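You operate a simulated robot arm through the tools that you are given. There is no shell and no other tool. Be economical: measure what you need, move in short steps, check, and stop when the job is done.

You are at the controls of a simulated robot arm. One attempt, no reset.

TASK
Brush the lint off the grey shirt, then rub soap on the patch beside its fold.
Fine: brush and soap go back on their trays. Nothing pinched, dropped or knocked over.

The check looks at the end state, three seconds after you hand in, the way a careful person would. Anything else that was tipped, shoved, dropped, spilled or broken makes it a failure. Flat cloth is picked up by pressing the open fingertips on it (5 to 10 N) and closing them slowly along it; thin cloth reads only 2 to 8 mm in the jaws.

THE ROBOT
A 7-joint arm with a two-finger parallel gripper, fixed in place. Base frame: the origin is at the foot of the arm, x ahead of it, y to its left, z up. Units: mm, rad, N and s.
Its first joint turns from -1.152 to 1.152 rad. Payload 2.4 kg.
Tool frame: the origin (TCP) lies between the finger pads and is the grasp point; the fingertips stand 30 mm ahead of it; z points along the fingers, y is the line along which they close. The gripper opens to 94 mm. The fingers are 28 mm wide and 10 mm thick; the gripper's body (50 by 96 mm) begins 55 mm behind the TCP.
Orientation is that of the tool frame in the base frame, as a unit quaternion [w, x, y, z]. With the fingers straight down and closing along the base's y, the tool's x points along the base's -x, its y along +y and its z along -z.

THE INTERFACE
- The arm moves only by the tool apply_moves. Its argument "plan" is a list that holds one entry, the list of rows, each a list of 7 numbers: the shift along the tool's x, y, z in m, then the turn, a rotation vector about the tool's x, y, z in degrees, then the gripper command, from -1 (fully open) to 1 (shut), values between in proportion. In form: [[[dx, dy, dz, rx, ry, rz, gripper], ...]]. A call has 1 to 20 rows; each row is the pose to reach, as a shift and turn from the pose commanded when the call began, along the tool's axes at that moment. Each row takes 0.2 s and may step no farther than 50 mm and 0.15 rad from the row before; otherwise, or with a gripper value out of range, the whole call is refused. A pose out of reach is approached as far as the arm can. The call stops where the force on the tool passes 40 N (or 10 N more than at its start, if that is more) or the arm is blocked; 0.2 s more then pass. Each finger travels about 153 mm/s and halts on what it meets, pressing with about 20 N; the grip force reading is that of the motor and also rises with nothing between the fingers. The clock runs only during rows and for 0.2 s after the last one: add rows that repeat a pose to give the fingers time. It gives the time, the measured TCP pose, the force on the tool (base axes), the opening and the grip force at its end, in the units of the frame above (readings bear some noise), and new pictures: "show" is both (left out), scene, wrist or none.
- Cameras (640 x 400 px; columns grow to the right, rows downward): "scene" is fixed at [45.3, 488.6, 1433.9]; the picture's right is [-0.62, -0.78, 0.00], its down [-0.51, 0.41, -0.76] and it looks along [0.59, -0.47, -0.65] (base axes); focal length 370 px, centre (320, 200). "wrist" rides on the gripper at [76, 14, -103] in the tool frame; the picture's right is [-0.18, 0.98, 0.00], its down [-0.75, -0.14, -0.64] and it looks along [-0.63, -0.12, 0.77] (tool axes); focal length 243 px, centre (320, 200). There is no depth. A picture from a camera that has moved, and an enlarged one, comes with that camera's place and axes in the base frame and with its lens.
- close_up(camera, box): a new picture of the part [left, top, right, bottom] of that camera's present view, enlarged. No time passes.
- close_job(): hands the job in; it is judged then, once.

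Work in short steps. Places have to be worked out from the pictures, the camera data and where the tool is seen: move nearer, look again, correct. Check each grasp and each placing, and mend what went wrong. You have 120 turns and 200 pictures in all, those below and enlarged ones among them. Open the gripper and draw the arm clear of the work before you hand the job in, unless the task says otherwise; then end with one line.

The tools are called after "Emit:" as name(argument=value, ...) on one line, values as JSON. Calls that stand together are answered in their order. apply_moves: Moves the arm, as the interface text tells. Its arguments: {"type":"object","properties":{"plan":{"type":"array"},"show":{"type":"string","enum":["both","scene","wrist","none"]}},"required":["plan"]} The other tools are called the same way: close_up (camera, box) takes an enlarged picture of a part of a camera's view; close_job () hands the job in.

At the start:

```text
time: 0.0
eef_pos: [461.1, 23.7, 1141.7]
ee_rot: [0.0, 0.0, 1.0, -0.001]
force: [-0.1, 1.0, -0.2]
grip_width: 94.1
finger_force: 0.1
```

scene: 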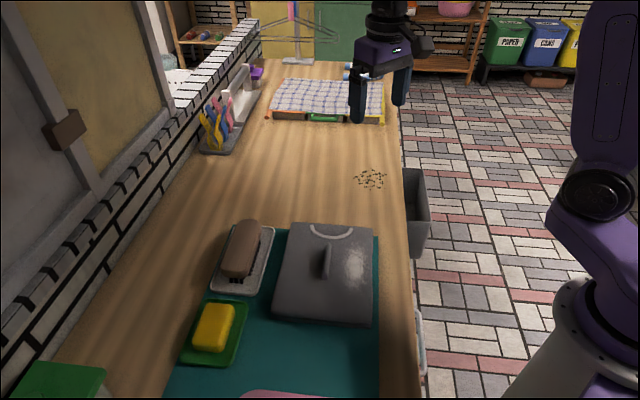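
wrist: 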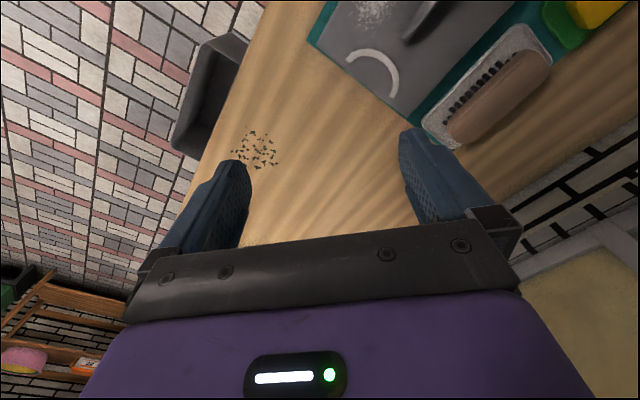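

I'll look at the scene in detail first.

Emit:
close_up(camera="scene", box=[160, 200, 440, 400])

Emit:
close_up(camera="scene", box=[180, 50, 440, 230])

Emit:
close_up(camera="wrist", box=[220, 0, 640, 200])

```text
2.00 times, centred on (300, 300) of scene
camera zoom: at [45.3, 488.6, 1433.9], right [-0.62, -0.78, 0.0], down [-0.51, 0.41, -0.76], along [0.59, -0.47, -0.65], focal length 741 px, centre (360, 0)
```

zoom: 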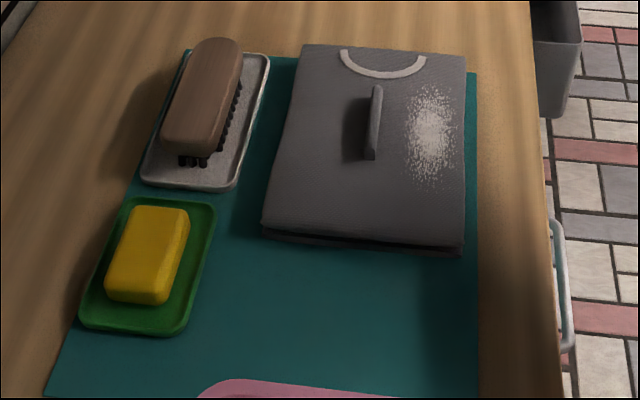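

```text
2.22 times, centred on (310, 140) of scene
camera zoom: at [45.3, 488.6, 1433.9], right [-0.62, -0.78, 0.0], down [-0.51, 0.41, -0.76], along [0.59, -0.47, -0.65], focal length 823 px, centre (342, 333)
```

zoom: 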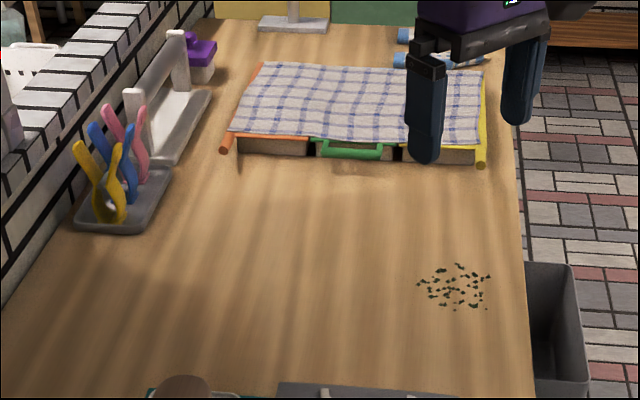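

```text
1.52 times, centred on (430, 100) of wrist
camera zoom: at [385.7, 38.8, 1246.0], right [0.18, 0.98, 0.0], down [0.75, -0.14, 0.64], along [0.63, -0.12, -0.77], focal length 370 px, centre (152, 352)
```

zoom: 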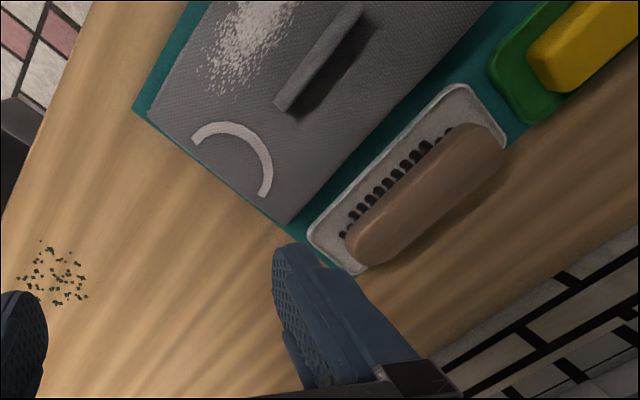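

The pictures triangulate to a tabletop near reading z≈825, with the brush around (550, 290). I'll move over the brush side, turning 44° to line up, and keep high for a better view.

Emit:
apply_moves(plan=[[[-0.0065, 0.036, 0.0153, 0, 0, 7.33, -1], [-0.013, 0.072, 0.0306, 0, 0, 14.67, -1], [-0.0195, 0.108, 0.046, 0, 0, 22, -1], [-0.026, 0.144, 0.0613, 0, 0, 29.33, -1], [-0.0325, 0.18, 0.0767, 0, 0, 36.67, -1], [-0.039, 0.216, 0.092, 0, 0, 44, -1], [-0.039, 0.216, 0.092, 0, 0, 44, -1]]])

```text
time: 1.6
eef_pos: [500.4, 240.4, 1052.1]
ee_rot: [-0.001, 0.375, 0.927, 0.0]
force: [-0.1, -0.5, 0.4]
grip_width: 94.3
finger_force: 0.1
camera wrist: at [456.4, 304.7, 1155.5], right [0.82, 0.58, 0.0], down [0.44, -0.63, 0.64], along [0.37, -0.52, -0.77], focal length 243 px, centre (320, 200)
```

scene: 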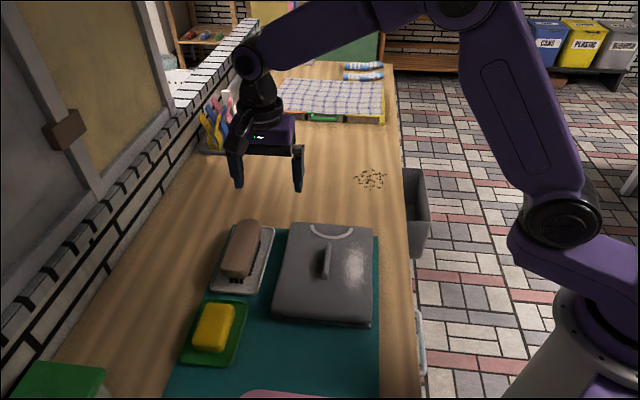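
wrist: 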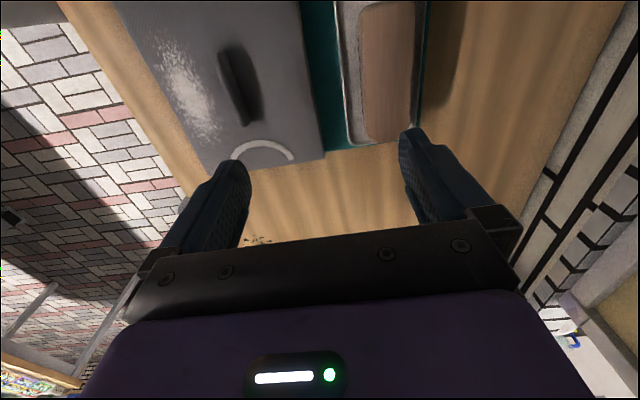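

The pose matched the command. The brush centre estimates near (553, 293), so I'll move over it, lower to about z 960, and see how the reach holds.

Emit:
apply_moves(plan=[[[0, 0.0237, 0.03, 0, 0, 0, -1], [0, 0.047, 0.06, 0, 0, 0, -1], [0, 0.0707, 0.092, 0, 0, 0, -1], [0, 0.0707, 0.092, 0, 0, 0, -1]]])

```text
time: 2.6
eef_pos: [550.9, 291.5, 959.4]
ee_rot: [0.001, 0.375, 0.927, 0.0]
force: [0.2, -0.2, -0.7]
grip_width: 94.2
finger_force: 0.0
camera wrist: at [506.2, 354.8, 1062.4], right [0.82, 0.58, 0.0], down [0.44, -0.63, 0.64], along [0.37, -0.52, -0.77], focal length 243 px, centre (320, 200)
```

scene: 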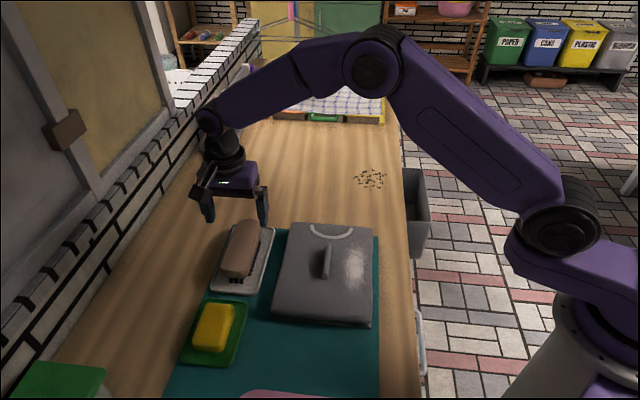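
wrist: 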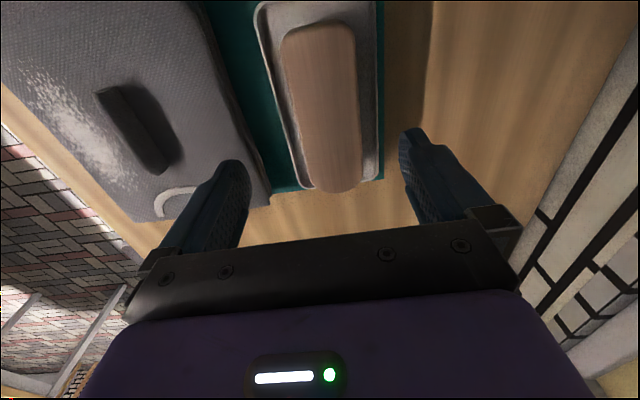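

The reach is fine. The brush centre comes out at about (560, 293), with its axis about 4° more than the tool's. I'll correct both and lower to z≈900, leaving the tips around 870.

Emit:
apply_moves(plan=[[[-0.0054, 0.0073, 0, 0, 0, 4, -1], [-0.0054, 0.0073, 0.03, 0, 0, 4, -1], [-0.0054, 0.0073, 0.059, 0, 0, 4, -1], [-0.0054, 0.0073, 0.059, 0, 0, 4, -1]]])

Emit:
close_up(camera="scene", box=[160, 150, 320, 310])

```text
time: 3.6
eef_pos: [559.2, 291.5, 897.9]
ee_rot: [-0.001, 0.407, 0.914, 0.0]
force: [-1.3, -0.6, 0.5]
grip_width: 94.0
finger_force: 0.0
camera wrist: at [519.4, 359.3, 1001.3], right [0.85, 0.52, 0.0], down [0.4, -0.65, 0.64], along [0.33, -0.55, -0.77], focal length 243 px, centre (320, 200)
```

scene: 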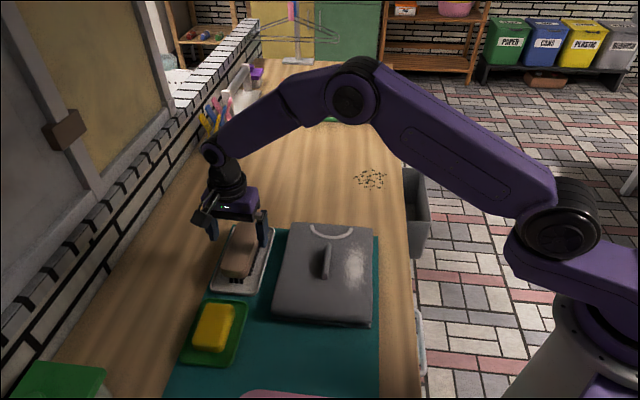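
wrist: 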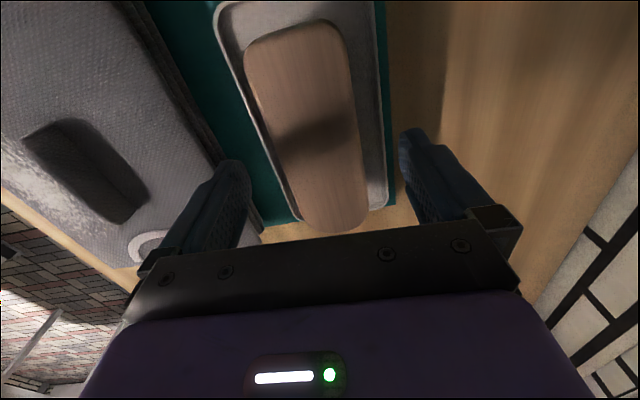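

```text
2.50 times, centred on (240, 230) of scene
camera zoom: at [45.3, 488.6, 1433.9], right [-0.62, -0.78, 0.0], down [-0.51, 0.41, -0.76], along [0.59, -0.47, -0.65], focal length 926 px, centre (520, 125)
```

zoom: 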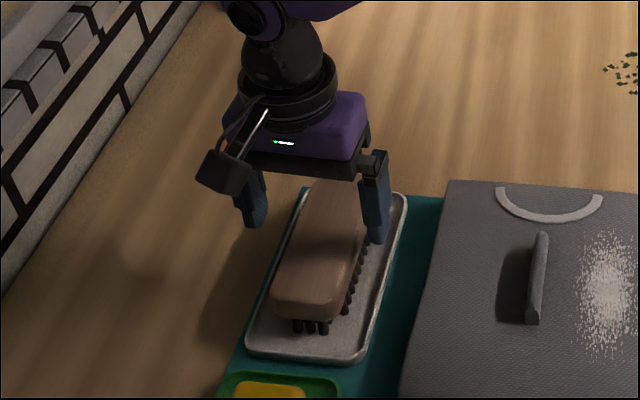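

The brush top is near z≈869 and about 52 mm wide, and the tool is centred on it. I'll take back 3° of yaw and lower until the tips are at about z 836, above the tray, then look.

Emit:
apply_moves(plan=[[[0.001, -0.002, 0.012, 0, 0, -3, -1], [0.001, -0.002, 0.024, 0, 0, -3, -1], [0.001, -0.002, 0.032, 0, 0, -3, -1], [0.001, -0.002, 0.032, 0, 0, -3, -1]]], show="wrist")

Emit:
close_up(camera="scene", box=[180, 190, 300, 310])

```text
time: 4.6
eef_pos: [557.2, 293.5, 867.0]
ee_rot: [-0.001, 0.383, 0.924, 0.0]
force: [-1.3, 0.6, -0.3]
grip_width: 93.9
finger_force: 0.1
camera wrist: at [513.8, 356.7, 970.4], right [0.83, 0.56, 0.0], down [0.43, -0.63, 0.64], along [0.36, -0.53, -0.77], focal length 243 px, centre (320, 200)
```

wrist: 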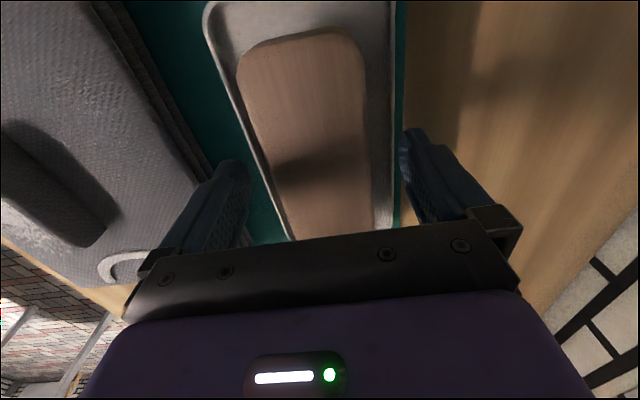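

```text
3.33 times, centred on (240, 250) of scene
camera zoom: at [45.3, 488.6, 1433.9], right [-0.62, -0.78, 0.0], down [-0.51, 0.41, -0.76], along [0.59, -0.47, -0.65], focal length 1234 px, centre (587, 33)
```

zoom: 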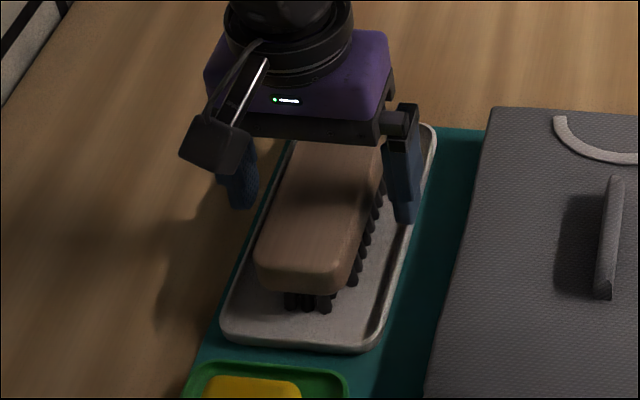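

The fingers straddle the body, with the tips a bit below its underside. I'll raise 3 mm and close gradually.

Emit:
apply_moves(plan=[[[0, 0, -0.003, 0, 0, 0, -0.6], [0, 0, -0.003, 0, 0, 0, -0.3], [0, 0, -0.003, 0, 0, 0, -0.1], [0, 0, -0.003, 0, 0, 0, 0.1], [0, 0, -0.003, 0, 0, 0, 0.3], [0, 0, -0.003, 0, 0, 0, 0.5], [0, 0, -0.003, 0, 0, 0, 0.5]]], show="wrist")

Emit:
close_up(camera="scene", box=[180, 190, 300, 310])

```text
time: 6.2
eef_pos: [556.7, 291.6, 870.6]
ee_rot: [-0.001, 0.383, 0.924, 0.0]
force: [0.5, -0.5, 1.7]
grip_width: 55.5
finger_force: 20.2
camera wrist: at [513.4, 356.5, 973.7], right [0.83, 0.56, 0.0], down [0.43, -0.63, 0.64], along [0.36, -0.53, -0.77], focal length 243 px, centre (320, 200)
```

wrist: 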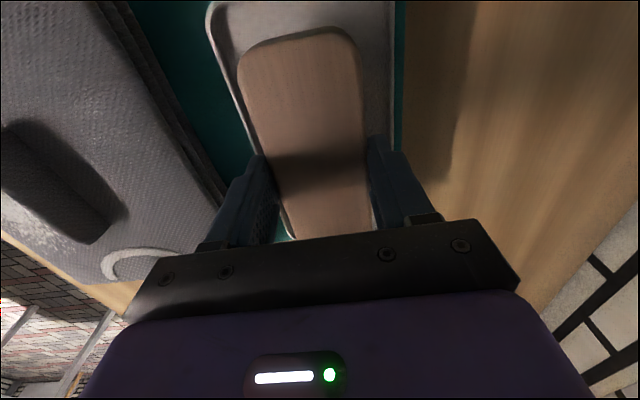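

```text
3.33 times, centred on (240, 250) of scene
camera zoom: at [45.3, 488.6, 1433.9], right [-0.62, -0.78, 0.0], down [-0.51, 0.41, -0.76], along [0.59, -0.47, -0.65], focal length 1234 px, centre (587, 33)
```

zoom: 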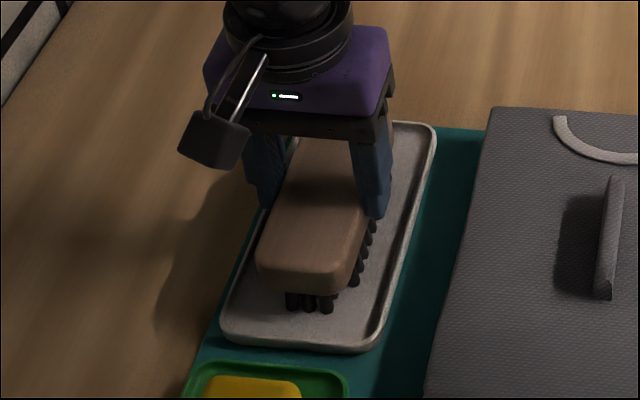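

It's gripped at 55.5 mm with 20 N. The grasp pose is (556.7, 291.6, 870.6) at 45° yaw, which I'll reuse for putting it back. Lifting straight up.

Emit:
apply_moves(plan=[[[0, 0, -0.02, 0, 0, 0, 0.5], [0, 0, -0.05, 0, 0, 0, 0.5], [0, 0, -0.09, 0, 0, 0, 0.5], [0, 0, -0.09, 0, 0, 0, 0.5]]])

Emit:
close_up(camera="scene", box=[180, 150, 400, 330])

```text
time: 7.2
eef_pos: [557.6, 294.1, 959.9]
ee_rot: [0.0, 0.383, 0.924, -0.001]
force: [0.1, -0.4, -1.1]
grip_width: 55.4
finger_force: 19.9
camera wrist: at [514.0, 358.2, 1064.0], right [0.82, 0.57, 0.0], down [0.43, -0.63, 0.64], along [0.36, -0.53, -0.77], focal length 243 px, centre (320, 200)
```

scene: 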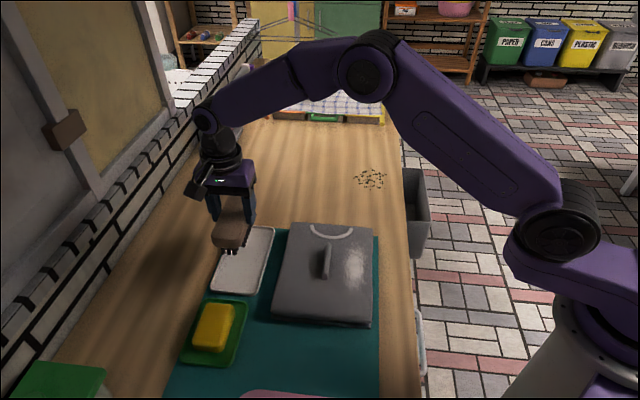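
wrist: 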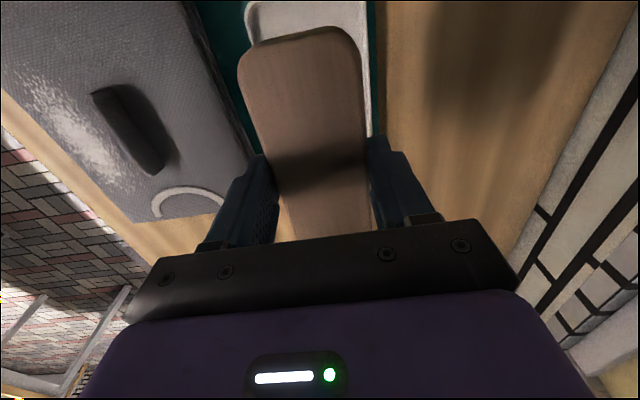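

```text
2.22 times, centred on (290, 240) of scene
camera zoom: at [45.3, 488.6, 1433.9], right [-0.62, -0.78, 0.0], down [-0.51, 0.41, -0.76], along [0.59, -0.47, -0.65], focal length 823 px, centre (387, 111)
```

zoom: 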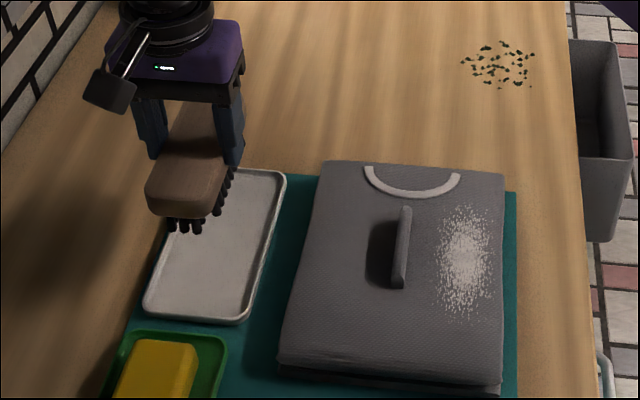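

The brush is held level. Before brushing I'll check for the patch beside the fold in a close view.

Emit:
close_up(camera="wrist", box=[0, 0, 260, 230])

Emit:
close_up(camera="scene", box=[265, 210, 385, 330])

```text
1.74 times, centred on (130, 115) of wrist
camera zoom: at [514.0, 358.2, 1064.0], right [0.82, 0.57, 0.0], down [0.43, -0.63, 0.64], along [0.36, -0.53, -0.77], focal length 422 px, centre (650, 348)
```

zoom: 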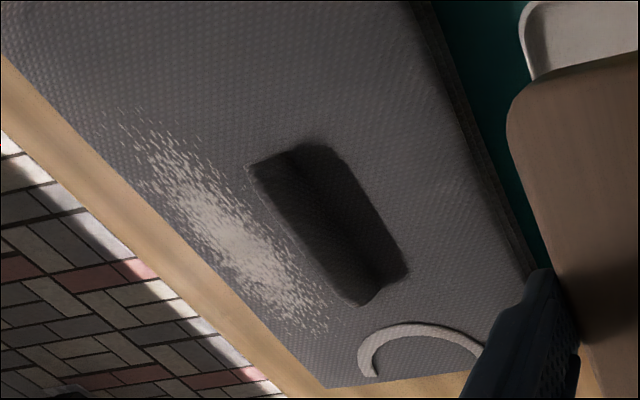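

```text
3.33 times, centred on (325, 270) of scene
camera zoom: at [45.3, 488.6, 1433.9], right [-0.62, -0.78, 0.0], down [-0.51, 0.41, -0.76], along [0.59, -0.47, -0.65], focal length 1234 px, centre (303, -33)
```

zoom: 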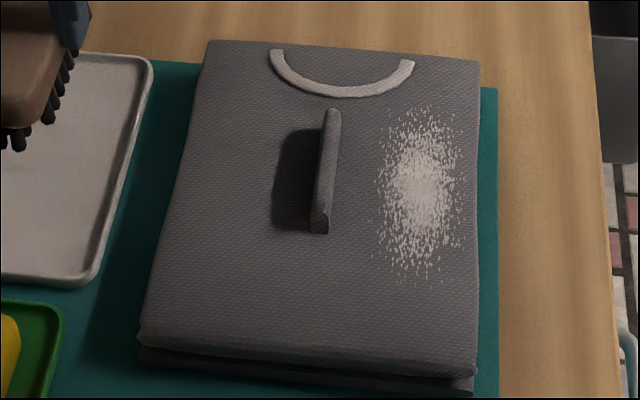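

The lint is an elongated patch centred near (377, 130), parallel to the brush, about 60 mm on the robot side of the fold. I'll carry the brush there at height, starting just clear of the fold.

Emit:
apply_moves(plan=[[[0.002, -0.0385, 0, 0, 0, 0, 0.5], [0.004, -0.077, 0, 0, 0, 0, 0.5], [0.006, -0.1155, 0.005, 0, 0, 0, 0.5], [0.008, -0.154, 0.01, 0, 0, 0, 0.5], [0.01, -0.1925, 0.02, 0, 0, 0, 0.5], [0.0117, -0.231, 0.03, 0, 0, 0, 0.5], [0.0117, -0.231, 0.03, 0, 0, 0, 0.5]]])

Emit:
close_up(camera="scene", box=[245, 170, 425, 330])

```text
time: 8.8
eef_pos: [384.3, 139.4, 930.7]
ee_rot: [-0.001, 0.382, 0.924, 0.0]
force: [-0.2, 0.2, -1.4]
grip_width: 55.4
finger_force: 20.6
camera wrist: at [341.7, 202.4, 1034.3], right [0.83, 0.56, 0.0], down [0.43, -0.63, 0.64], along [0.36, -0.53, -0.77], focal length 243 px, centre (320, 200)
```

scene: 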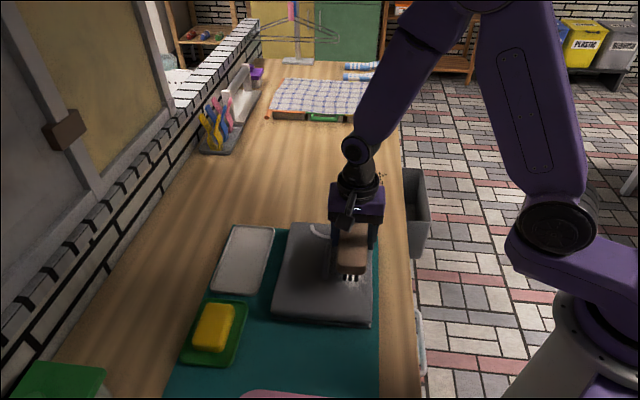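
wrist: 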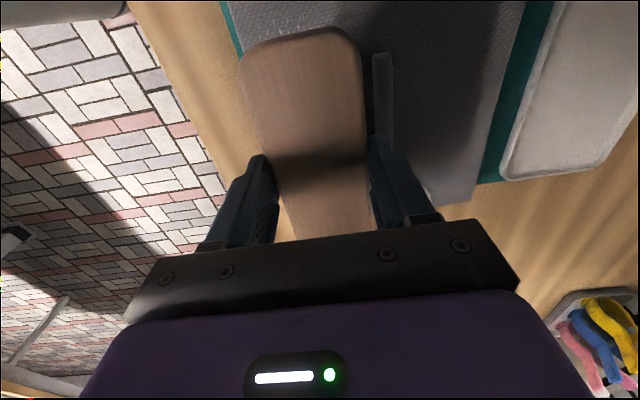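

```text
2.50 times, centred on (335, 250) of scene
camera zoom: at [45.3, 488.6, 1433.9], right [-0.62, -0.78, 0.0], down [-0.51, 0.41, -0.76], along [0.59, -0.47, -0.65], focal length 926 px, centre (282, 75)
```

zoom: 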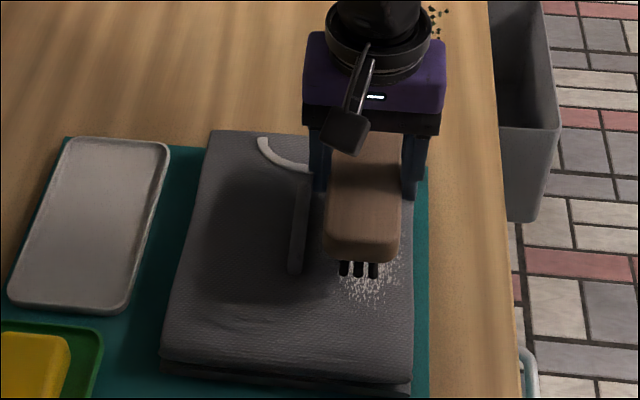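

The fold clears the left finger by only about 5 mm, so I'll shift 5 mm away from it and descend to z≈892.

Emit:
apply_moves(plan=[[[0, -0.005, 0.012, 0, 0, 0, 0.5], [0, -0.005, 0.024, 0, 0, 0, 0.5], [0, -0.005, 0.034, 0, 0, 0, 0.5], [0, -0.005, 0.039, 0, 0, 0, 0.5]]], show="none")

Emit:
close_up(camera="scene", box=[265, 190, 415, 330])

Emit:
close_up(camera="wrist", box=[200, 0, 480, 220])

```text
time: 9.8
eef_pos: [381.4, 132.6, 892.2]
ee_rot: [0.001, 0.383, 0.924, 0.0]
force: [-0.8, -1.4, 21.5]
grip_width: 55.9
finger_force: 20.1
```

```text
2.86 times, centred on (340, 260) of scene
camera zoom: at [45.0, 488.5, 1434.0], right [-0.62, -0.78, 0.0], down [-0.51, 0.41, -0.76], along [0.59, -0.47, -0.65], focal length 1058 px, centre (263, 29)
```

zoom: 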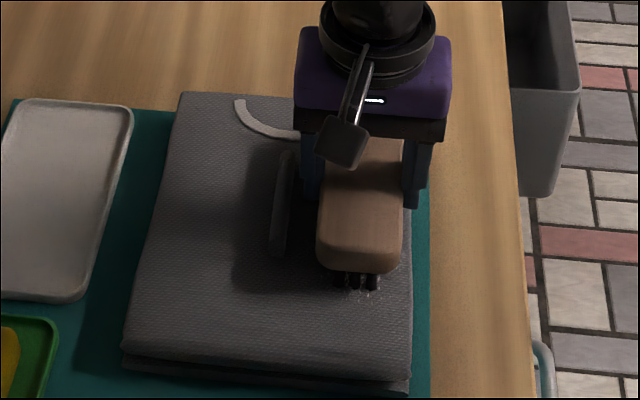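

```text
1.82 times, centred on (340, 110) of wrist
camera zoom: at [338.1, 197.8, 995.7], right [0.83, 0.56, 0.0], down [0.43, -0.63, 0.64], along [0.36, -0.53, -0.77], focal length 441 px, centre (284, 364)
```

zoom: 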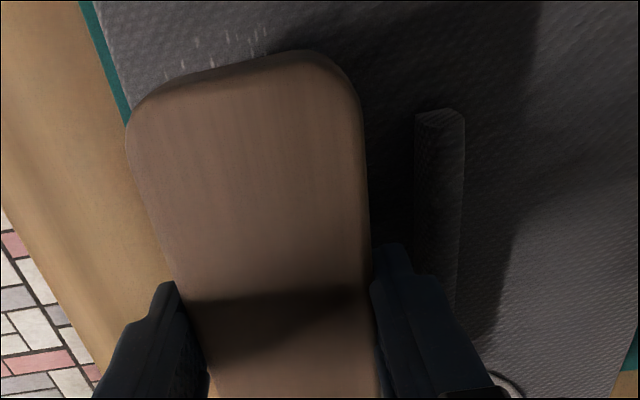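

The bristles are pressing at 21 N, harder than needed. I'll ease up 2 mm and stroke away from the fold toward the robot-side edge, then lift.

Emit:
apply_moves(plan=[[[0, 0, -0.002, 0, 0, 0, 0.5], [0, -0.01, -0.002, 0, 0, 0, 0.5], [0, -0.02, -0.002, 0, 0, 0, 0.5], [0, -0.03, -0.002, 0, 0, 0, 0.5], [0, -0.04, -0.002, 0, 0, 0, 0.5], [0, -0.05, -0.002, 0, 0, 0, 0.5], [0, -0.06, -0.002, 0, 0, 0, 0.5]]], show="both")

Emit:
close_up(camera="scene", box=[265, 190, 415, 330])

```text
time: 11.4
eef_pos: [339.5, 93.0, 892.7]
ee_rot: [0.0, 0.383, 0.924, -0.001]
force: [0.1, 0.0, -1.1]
grip_width: 55.6
finger_force: 20.5
camera wrist: at [295.3, 156.6, 997.2], right [0.82, 0.57, 0.0], down [0.43, -0.63, 0.64], along [0.36, -0.53, -0.77], focal length 243 px, centre (320, 200)
```

scene: 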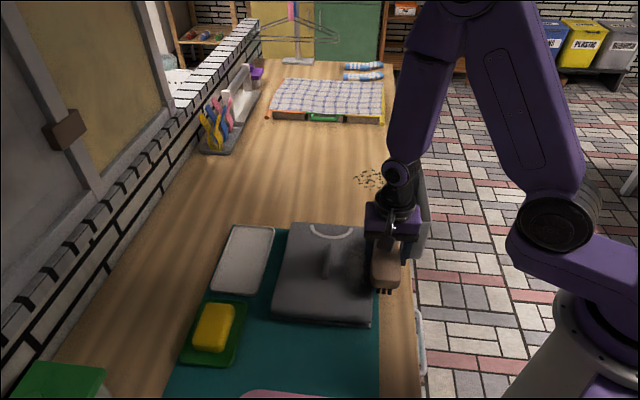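
wrist: 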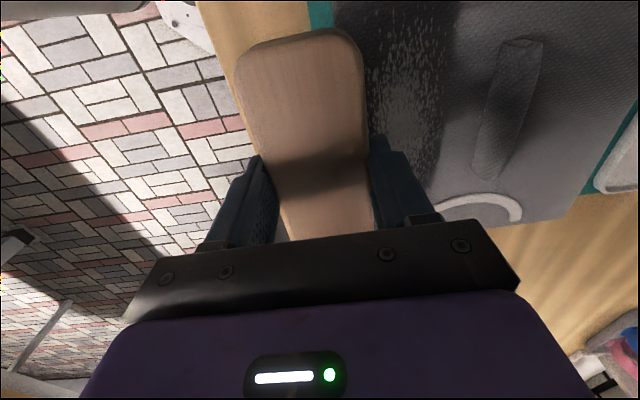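

```text
2.86 times, centred on (340, 260) of scene
camera zoom: at [45.3, 488.6, 1433.9], right [-0.62, -0.78, 0.0], down [-0.51, 0.41, -0.76], along [0.59, -0.47, -0.65], focal length 1058 px, centre (263, 29)
```

zoom: 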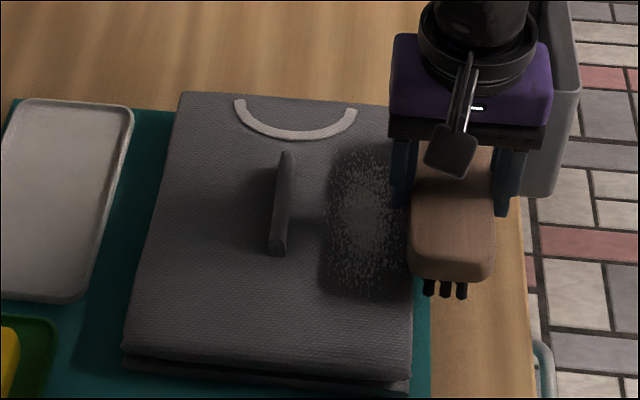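

The first stroke thinned the lint. I'll do a second one, shifted slightly toward the far end of the patch and pressing a little more.

Emit:
apply_moves(plan=[[[0, 0, -0.025, 0, 0, 0, 0.5], [0.005, 0.03, -0.025, 0, 0, 0, 0.5], [0.012, 0.06, -0.025, 0, 0, 0, 0.5], [0.012, 0.06, -0.01, 0, 0, 0, 0.5], [0.012, 0.06, 0.0005, 0, 0, 0, 0.5], [0.012, 0.05, 0.0005, 0, 0, 0, 0.5], [0.012, 0.04, 0.0005, 0, 0, 0, 0.5], [0.012, 0.03, 0.0005, 0, 0, 0, 0.5], [0.012, 0.02, 0.0005, 0, 0, 0, 0.5], [0.012, 0.01, 0, 0, 0, 0, 0.5], [0.012, 0.0, 0, 0, 0, 0, 0.5], [0.0, 0.0, -0.025, 0, 0, 0, 0.5], [-0.006, 0.03, -0.025, 0, 0, 0, 0.5], [-0.012, 0.06, -0.025, 0, 0, 0, 0.5], [-0.012, 0.06, -0.01, 0, 0, 0, 0.5], [-0.012, 0.06, 0.0005, 0, 0, 0, 0.5], [-0.012, 0.045, 0.0005, 0, 0, 0, 0.5], [-0.012, 0.03, 0.0005, 0, 0, 0, 0.5], [-0.012, 0.015, 0.0005, 0, 0, 0, 0.5], [-0.012, 0, 0, 0, 0, 0, 0.5]]], show="wrist")

Emit:
close_up(camera="scene", box=[265, 190, 415, 330])

```text
time: 15.6
eef_pos: [346.4, 83.0, 893.2]
ee_rot: [0.0, 0.383, 0.924, 0.0]
force: [0.7, 0.4, -1.4]
grip_width: 55.4
finger_force: 19.9
camera wrist: at [303.5, 147.0, 997.3], right [0.82, 0.57, 0.0], down [0.43, -0.63, 0.64], along [0.36, -0.53, -0.77], focal length 243 px, centre (320, 200)
```

wrist: 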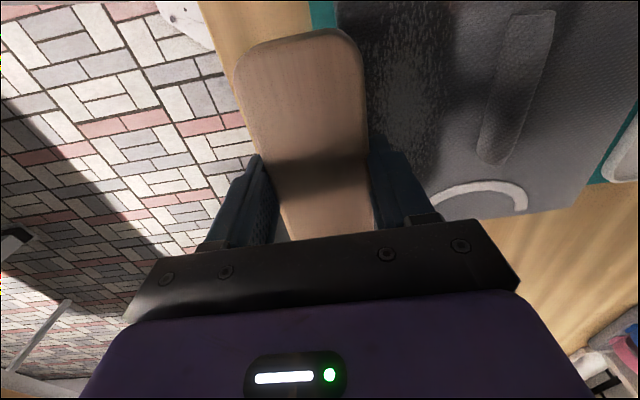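

```text
2.86 times, centred on (340, 260) of scene
camera zoom: at [45.3, 488.6, 1433.9], right [-0.62, -0.78, 0.0], down [-0.51, 0.41, -0.76], along [0.59, -0.47, -0.65], focal length 1058 px, centre (263, 29)
```

zoom: 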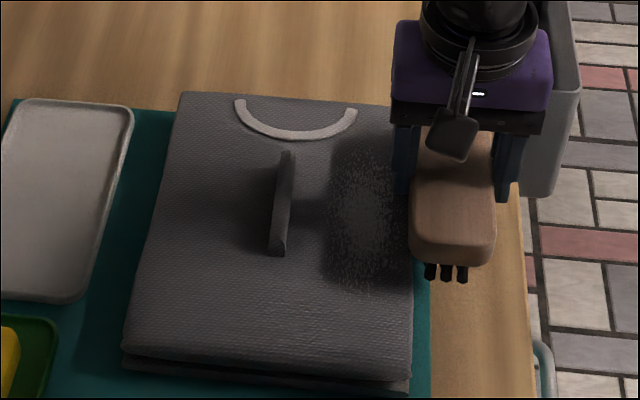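

The lint keeps fading with each pass. Repeating the one-way strokes.

Emit:
apply_moves(plan=[[[0.006, 0.015, -0.02, 0, 0, 0, 0.5], [0.012, 0.06, -0.018, 0, 0, 0, 0.5], [0.012, 0.06, -0.004, 0, 0, 0, 0.5], [0.012, 0.06, 0.001, 0, 0, 0, 0.5], [0.012, 0.045, 0.001, 0, 0, 0, 0.5], [0.012, 0.03, 0.001, 0, 0, 0, 0.5], [0.012, 0.015, 0.001, 0, 0, 0, 0.5], [0.012, 0, 0, 0, 0, 0, 0.5], [0.018, 0.015, -0.02, 0, 0, 0, 0.5], [0.022, 0.06, -0.018, 0, 0, 0, 0.5], [0.022, 0.06, -0.004, 0, 0, 0, 0.5], [0.022, 0.06, 0.001, 0, 0, 0, 0.5], [0.022, 0.045, 0.001, 0, 0, 0, 0.5], [0.022, 0.03, 0.001, 0, 0, 0, 0.5], [0.022, 0.015, 0.001, 0, 0, 0, 0.5], [0.022, 0, 0, 0, 0, 0, 0.5]]], show="none")

Emit:
apply_moves(plan=[[[-0.006, 0.015, -0.02, 0, 0, 0, 0.5], [-0.012, 0.06, -0.018, 0, 0, 0, 0.5], [-0.012, 0.06, -0.004, 0, 0, 0, 0.5], [-0.012, 0.06, 0.001, 0, 0, 0, 0.5], [-0.012, 0.045, 0.001, 0, 0, 0, 0.5], [-0.012, 0.03, 0.001, 0, 0, 0, 0.5], [-0.012, 0.015, 0.001, 0, 0, 0, 0.5], [-0.012, 0, 0, 0, 0, 0, 0.5], [-0.018, 0.015, -0.02, 0, 0, 0, 0.5], [-0.022, 0.06, -0.018, 0, 0, 0, 0.5], [-0.022, 0.06, -0.004, 0, 0, 0, 0.5], [-0.022, 0.06, 0.001, 0, 0, 0, 0.5], [-0.022, 0.045, 0.001, 0, 0, 0, 0.5], [-0.022, 0.03, 0.001, 0, 0, 0, 0.5], [-0.022, 0.015, 0.001, 0, 0, 0, 0.5], [-0.022, 0, 0, 0, 0, 0, 0.5]]], show="none")

Emit:
close_up(camera="scene", box=[265, 190, 415, 330])

Emit:
close_up(camera="wrist", box=[300, 0, 640, 220])

```text
time: 19.0
eef_pos: [330.6, 96.9, 892.3]
ee_rot: [-0.001, 0.384, 0.923, 0.0]
force: [-0.6, -0.8, -1.2]
grip_width: 55.4
finger_force: 19.8
```

```text
time: 22.4
eef_pos: [346.9, 80.4, 890.4]
ee_rot: [0.001, 0.382, 0.924, 0.0]
force: [3.0, 3.5, 17.2]
grip_width: 55.5
finger_force: 19.7
```

```text
2.86 times, centred on (340, 260) of scene
camera zoom: at [45.2, 488.7, 1433.9], right [-0.62, -0.78, 0.0], down [-0.51, 0.41, -0.76], along [0.59, -0.47, -0.65], focal length 1058 px, centre (263, 29)
```

zoom: 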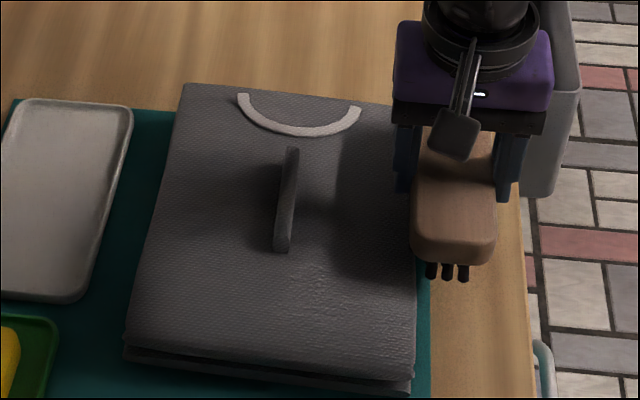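

```text
1.82 times, centred on (470, 110) of wrist
camera zoom: at [303.8, 144.9, 995.4], right [0.82, 0.57, 0.0], down [0.43, -0.63, 0.64], along [0.36, -0.53, -0.77], focal length 441 px, centre (47, 364)
```

zoom: 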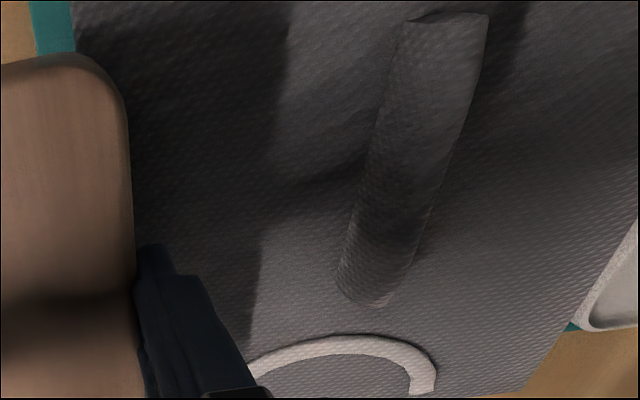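

The lint looks gone, but the brush is now pressing at 17 N and the shirt has shifted a few mm, so I'll lift and look without the shadow.

Emit:
apply_moves(plan=[[[0, 0, -0.015, 0, 0, 0, 0.5], [0, 0, -0.04, 0, 0, 0, 0.5], [0, -0.03, -0.07, 0, 0, 0, 0.5], [0, -0.03, -0.1, 0, 0, 0, 0.5]]])

Emit:
close_up(camera="scene", box=[265, 190, 415, 330])

Emit:
close_up(camera="wrist", box=[300, 0, 640, 220])

```text
time: 23.4
eef_pos: [324.8, 60.0, 993.6]
ee_rot: [-0.001, 0.382, 0.924, 0.001]
force: [-0.5, 0.1, -0.8]
grip_width: 55.5
finger_force: 19.9
camera wrist: at [281.5, 125.0, 1095.8], right [0.82, 0.57, 0.0], down [0.43, -0.63, 0.64], along [0.36, -0.53, -0.77], focal length 243 px, centre (320, 200)
```

scene: 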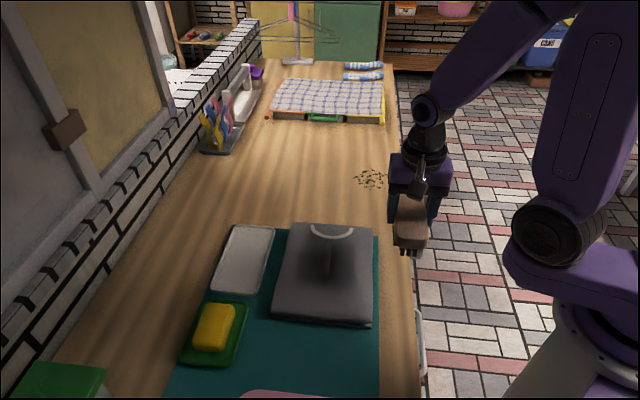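
wrist: 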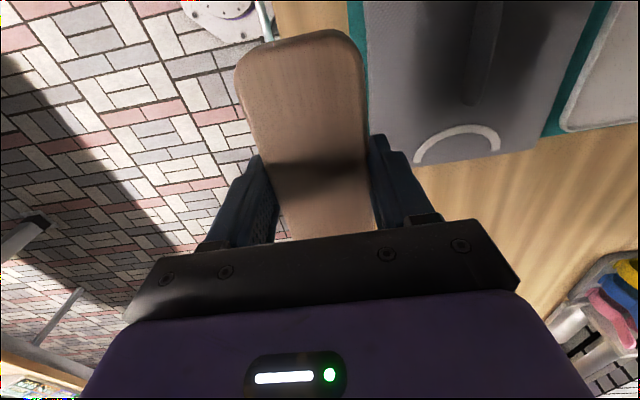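

```text
2.86 times, centred on (340, 260) of scene
camera zoom: at [45.3, 488.6, 1433.9], right [-0.62, -0.78, 0.0], down [-0.51, 0.41, -0.76], along [0.59, -0.47, -0.65], focal length 1058 px, centre (263, 29)
```

zoom: 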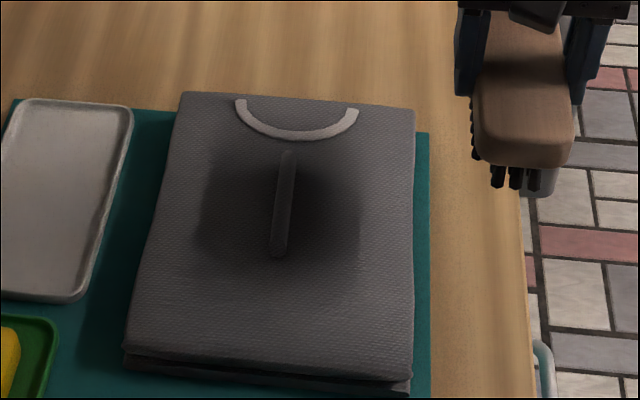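

```text
1.82 times, centred on (470, 110) of wrist
camera zoom: at [281.5, 125.0, 1095.8], right [0.82, 0.57, 0.0], down [0.43, -0.63, 0.64], along [0.36, -0.53, -0.77], focal length 441 px, centre (47, 364)
```

zoom: 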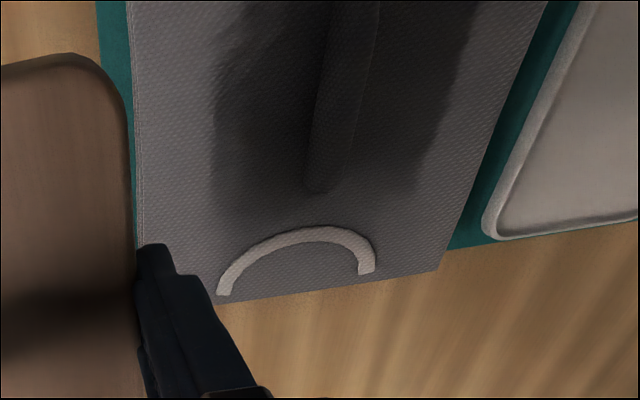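

The lint is gone and the shirt is lying flat again. I'll carry the brush back over its tray at height.

Emit:
apply_moves(plan=[[[0, 0.041, 0, 0, 0, 0, 0.5], [0, 0.082, 0, 0, 0, 0, 0.5], [0, 0.123, 0, 0, 0, 0, 0.5], [0, 0.164, 0, 0, 0, 0, 0.5], [0, 0.205, 0, 0, 0, 0, 0.5], [0, 0.246, 0.01, 0, 0, 0, 0.5], [0, 0.288, 0.02, 0, 0, 0, 0.5], [0, 0.329, 0.034, 0, 0, 0, 0.5], [0, 0.329, 0.074, 0, 0, 0, 0.5], [0, 0.329, 0.1, 0, 0, 0, 0.5], [0, 0.329, 0.1, 0, 0, 0, 0.5]]])

Emit:
close_up(camera="scene", box=[180, 190, 400, 330])

```text
time: 25.8
eef_pos: [560.0, 293.8, 891.9]
ee_rot: [0.0, 0.382, 0.924, 0.001]
force: [0.1, -0.7, -0.9]
grip_width: 55.5
finger_force: 20.1
camera wrist: at [517.3, 358.6, 995.7], right [0.83, 0.56, 0.0], down [0.43, -0.63, 0.64], along [0.36, -0.53, -0.77], focal length 243 px, centre (320, 200)
```

scene: 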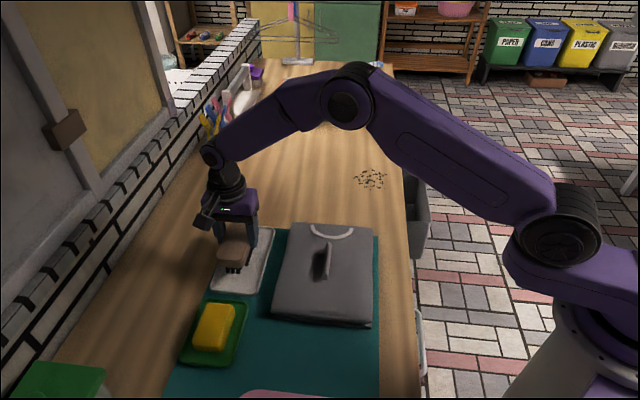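
wrist: 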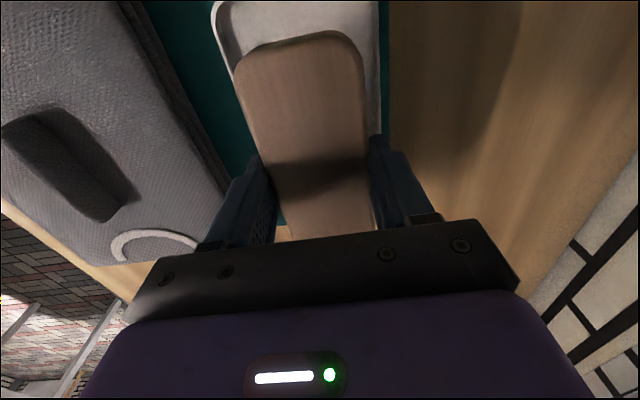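

```text
2.86 times, centred on (290, 260) of scene
camera zoom: at [45.3, 488.6, 1433.9], right [-0.62, -0.78, 0.0], down [-0.51, 0.41, -0.76], along [0.59, -0.47, -0.65], focal length 1058 px, centre (406, 29)
```

zoom: 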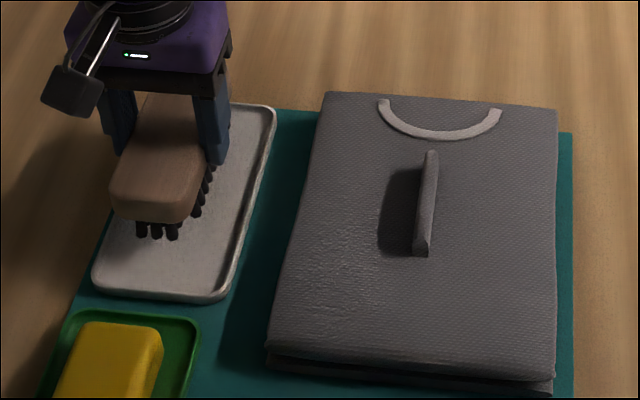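

The shirt is clean. I'll correct by about 3 mm and lower gently onto the tray.

Emit:
apply_moves(plan=[[[0.001, -0.003, 0.007, 0, 0, 0, 0.5], [0.001, -0.003, 0.013, 0, 0, 0, 0.5], [0.001, -0.003, 0.018, 0, 0, 0, 0.5], [0.001, -0.003, 0.021, 0, 0, 0, 0.5], [0.001, -0.003, 0.021, 0, 0, 0, 0.5]]], show="none")

Emit:
close_up(camera="scene", box=[180, 190, 300, 310])

```text
time: 27.0
eef_pos: [555.5, 292.8, 871.2]
ee_rot: [0.0, 0.383, 0.924, 0.001]
force: [0.3, 0.4, -0.8]
grip_width: 55.4
finger_force: 20.2
```

```text
3.33 times, centred on (240, 250) of scene
camera zoom: at [45.3, 488.6, 1433.9], right [-0.62, -0.78, 0.0], down [-0.51, 0.41, -0.76], along [0.59, -0.47, -0.65], focal length 1234 px, centre (587, 33)
```

zoom: 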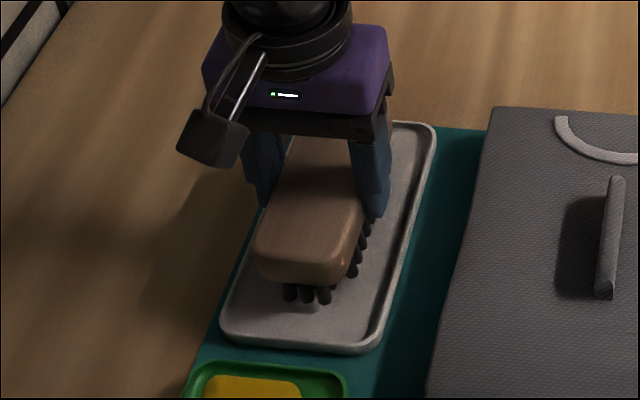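

There's no contact yet, so I'll lower in 1–2 mm steps.

Emit:
apply_moves(plan=[[[0, 0, 0.0015, 0, 0, 0, 0.5], [0, 0, 0.003, 0, 0, 0, 0.5], [0, 0, 0.004, 0, 0, 0, 0.5]]], show="none")

```text
time: 27.8
eef_pos: [555.3, 291.8, 868.0]
ee_rot: [0.001, 0.382, 0.924, -0.001]
force: [-0.1, 0.1, -1.7]
grip_width: 55.3
finger_force: 20.1
```

Emit:
apply_moves(plan=[[[0, 0, 0.0015, 0, 0, 0, 0.5], [0, 0, 0.003, 0, 0, 0, 0.5], [0, 0, 0.003, 0, 0, 0, 0.5]]], show="none")

Emit:
close_up(camera="scene", box=[180, 190, 300, 310])

```text
time: 28.6
eef_pos: [556.2, 291.4, 864.0]
ee_rot: [0.0, 0.383, 0.924, 0.0]
force: [0.3, 0.0, -2.6]
grip_width: 55.3
finger_force: 19.9
```

```text
3.33 times, centred on (240, 250) of scene
camera zoom: at [45.3, 488.6, 1433.9], right [-0.62, -0.78, 0.0], down [-0.51, 0.41, -0.76], along [0.59, -0.47, -0.65], focal length 1234 px, centre (587, 33)
```

zoom: 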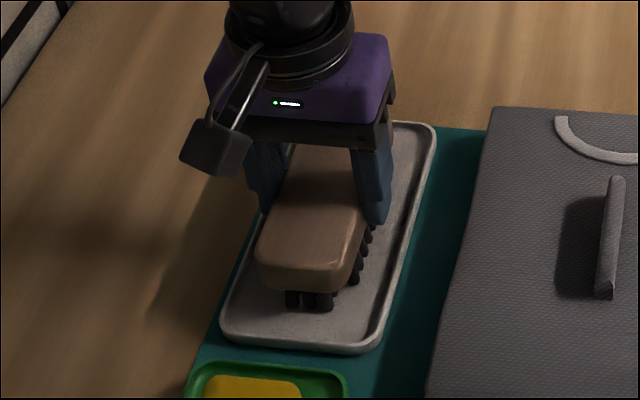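

The picture now matches the original resting height, since the brush had slid up in the grip. One more small step to confirm contact.

Emit:
apply_moves(plan=[[[0, 0, 0.001, 0, 0, 0, 0.5], [0, 0, 0.002, 0, 0, 0, 0.5]]], show="none")

```text
time: 29.2
eef_pos: [556.2, 293.0, 862.9]
ee_rot: [0.0, 0.383, 0.924, 0.0]
force: [-1.4, -1.4, 0.8]
grip_width: 55.3
finger_force: 19.9
```

Contact is starting. I'll open only to about 68 mm, to stay clear of the rim, then rise slowly.

Emit:
apply_moves(plan=[[[0, 0, 0.0005, 0, 0, 0, 0.0], [0, 0, 0.0005, 0, 0, 0, -0.25], [0, 0, 0.0005, 0, 0, 0, -0.45], [0, 0, 0.0005, 0, 0, 0, -0.45], [0, 0, -0.02, 0, 0, 0, -0.45], [0, 0, -0.05, 0, 0, 0, -0.6], [0, 0, -0.1, 0, 0, 0, -1]]])

Emit:
close_up(camera="scene", box=[160, 190, 400, 390])

Emit:
close_up(camera="wrist", box=[0, 0, 400, 220])

```text
time: 30.8
eef_pos: [555.0, 291.7, 964.8]
ee_rot: [-0.001, 0.383, 0.924, -0.001]
force: [0.2, 0.4, -0.6]
grip_width: 94.0
finger_force: 0.1
camera wrist: at [511.5, 356.9, 1068.3], right [0.83, 0.56, 0.0], down [0.43, -0.63, 0.64], along [0.36, -0.53, -0.77], focal length 243 px, centre (320, 200)
```

scene: 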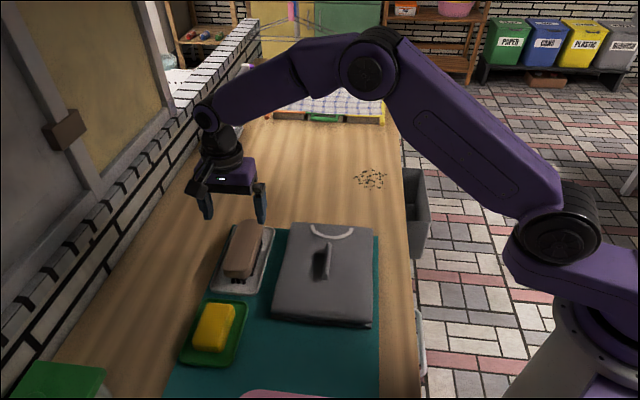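
wrist: 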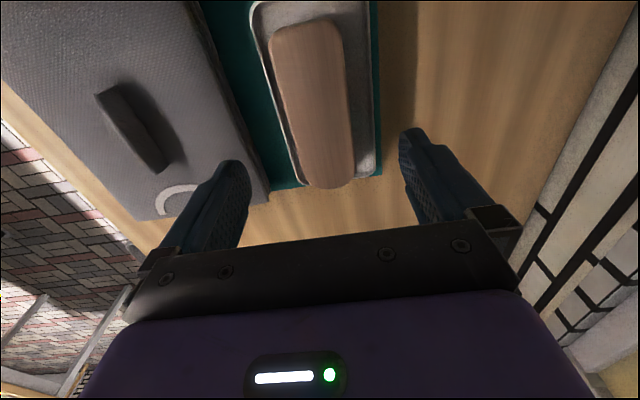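

```text
2.00 times, centred on (280, 290) of scene
camera zoom: at [45.3, 488.6, 1433.9], right [-0.62, -0.78, 0.0], down [-0.51, 0.41, -0.76], along [0.59, -0.47, -0.65], focal length 741 px, centre (400, 20)
```

zoom: 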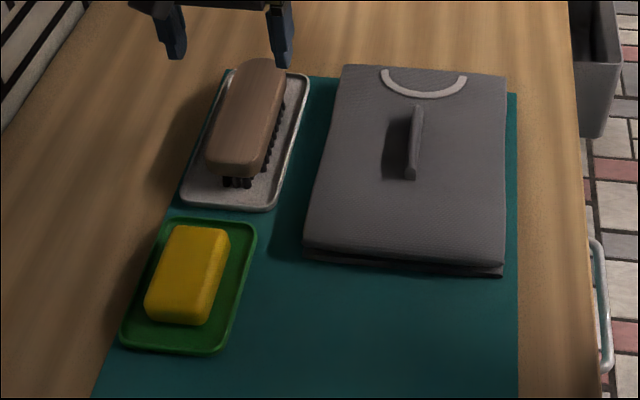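

```text
1.60 times, centred on (200, 110) of wrist
camera zoom: at [511.5, 356.9, 1068.3], right [0.83, 0.56, 0.0], down [0.43, -0.63, 0.64], along [0.36, -0.53, -0.77], focal length 388 px, centre (512, 344)
```

zoom: 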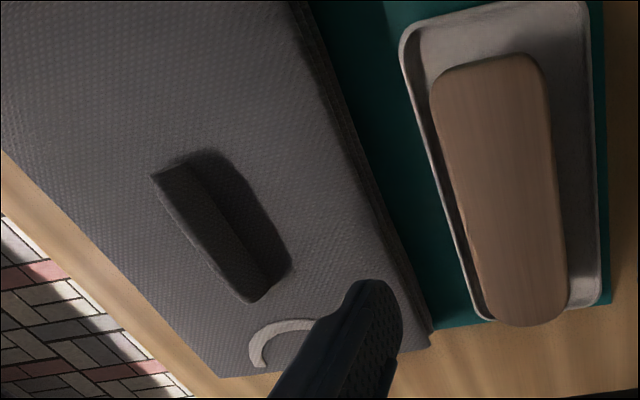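

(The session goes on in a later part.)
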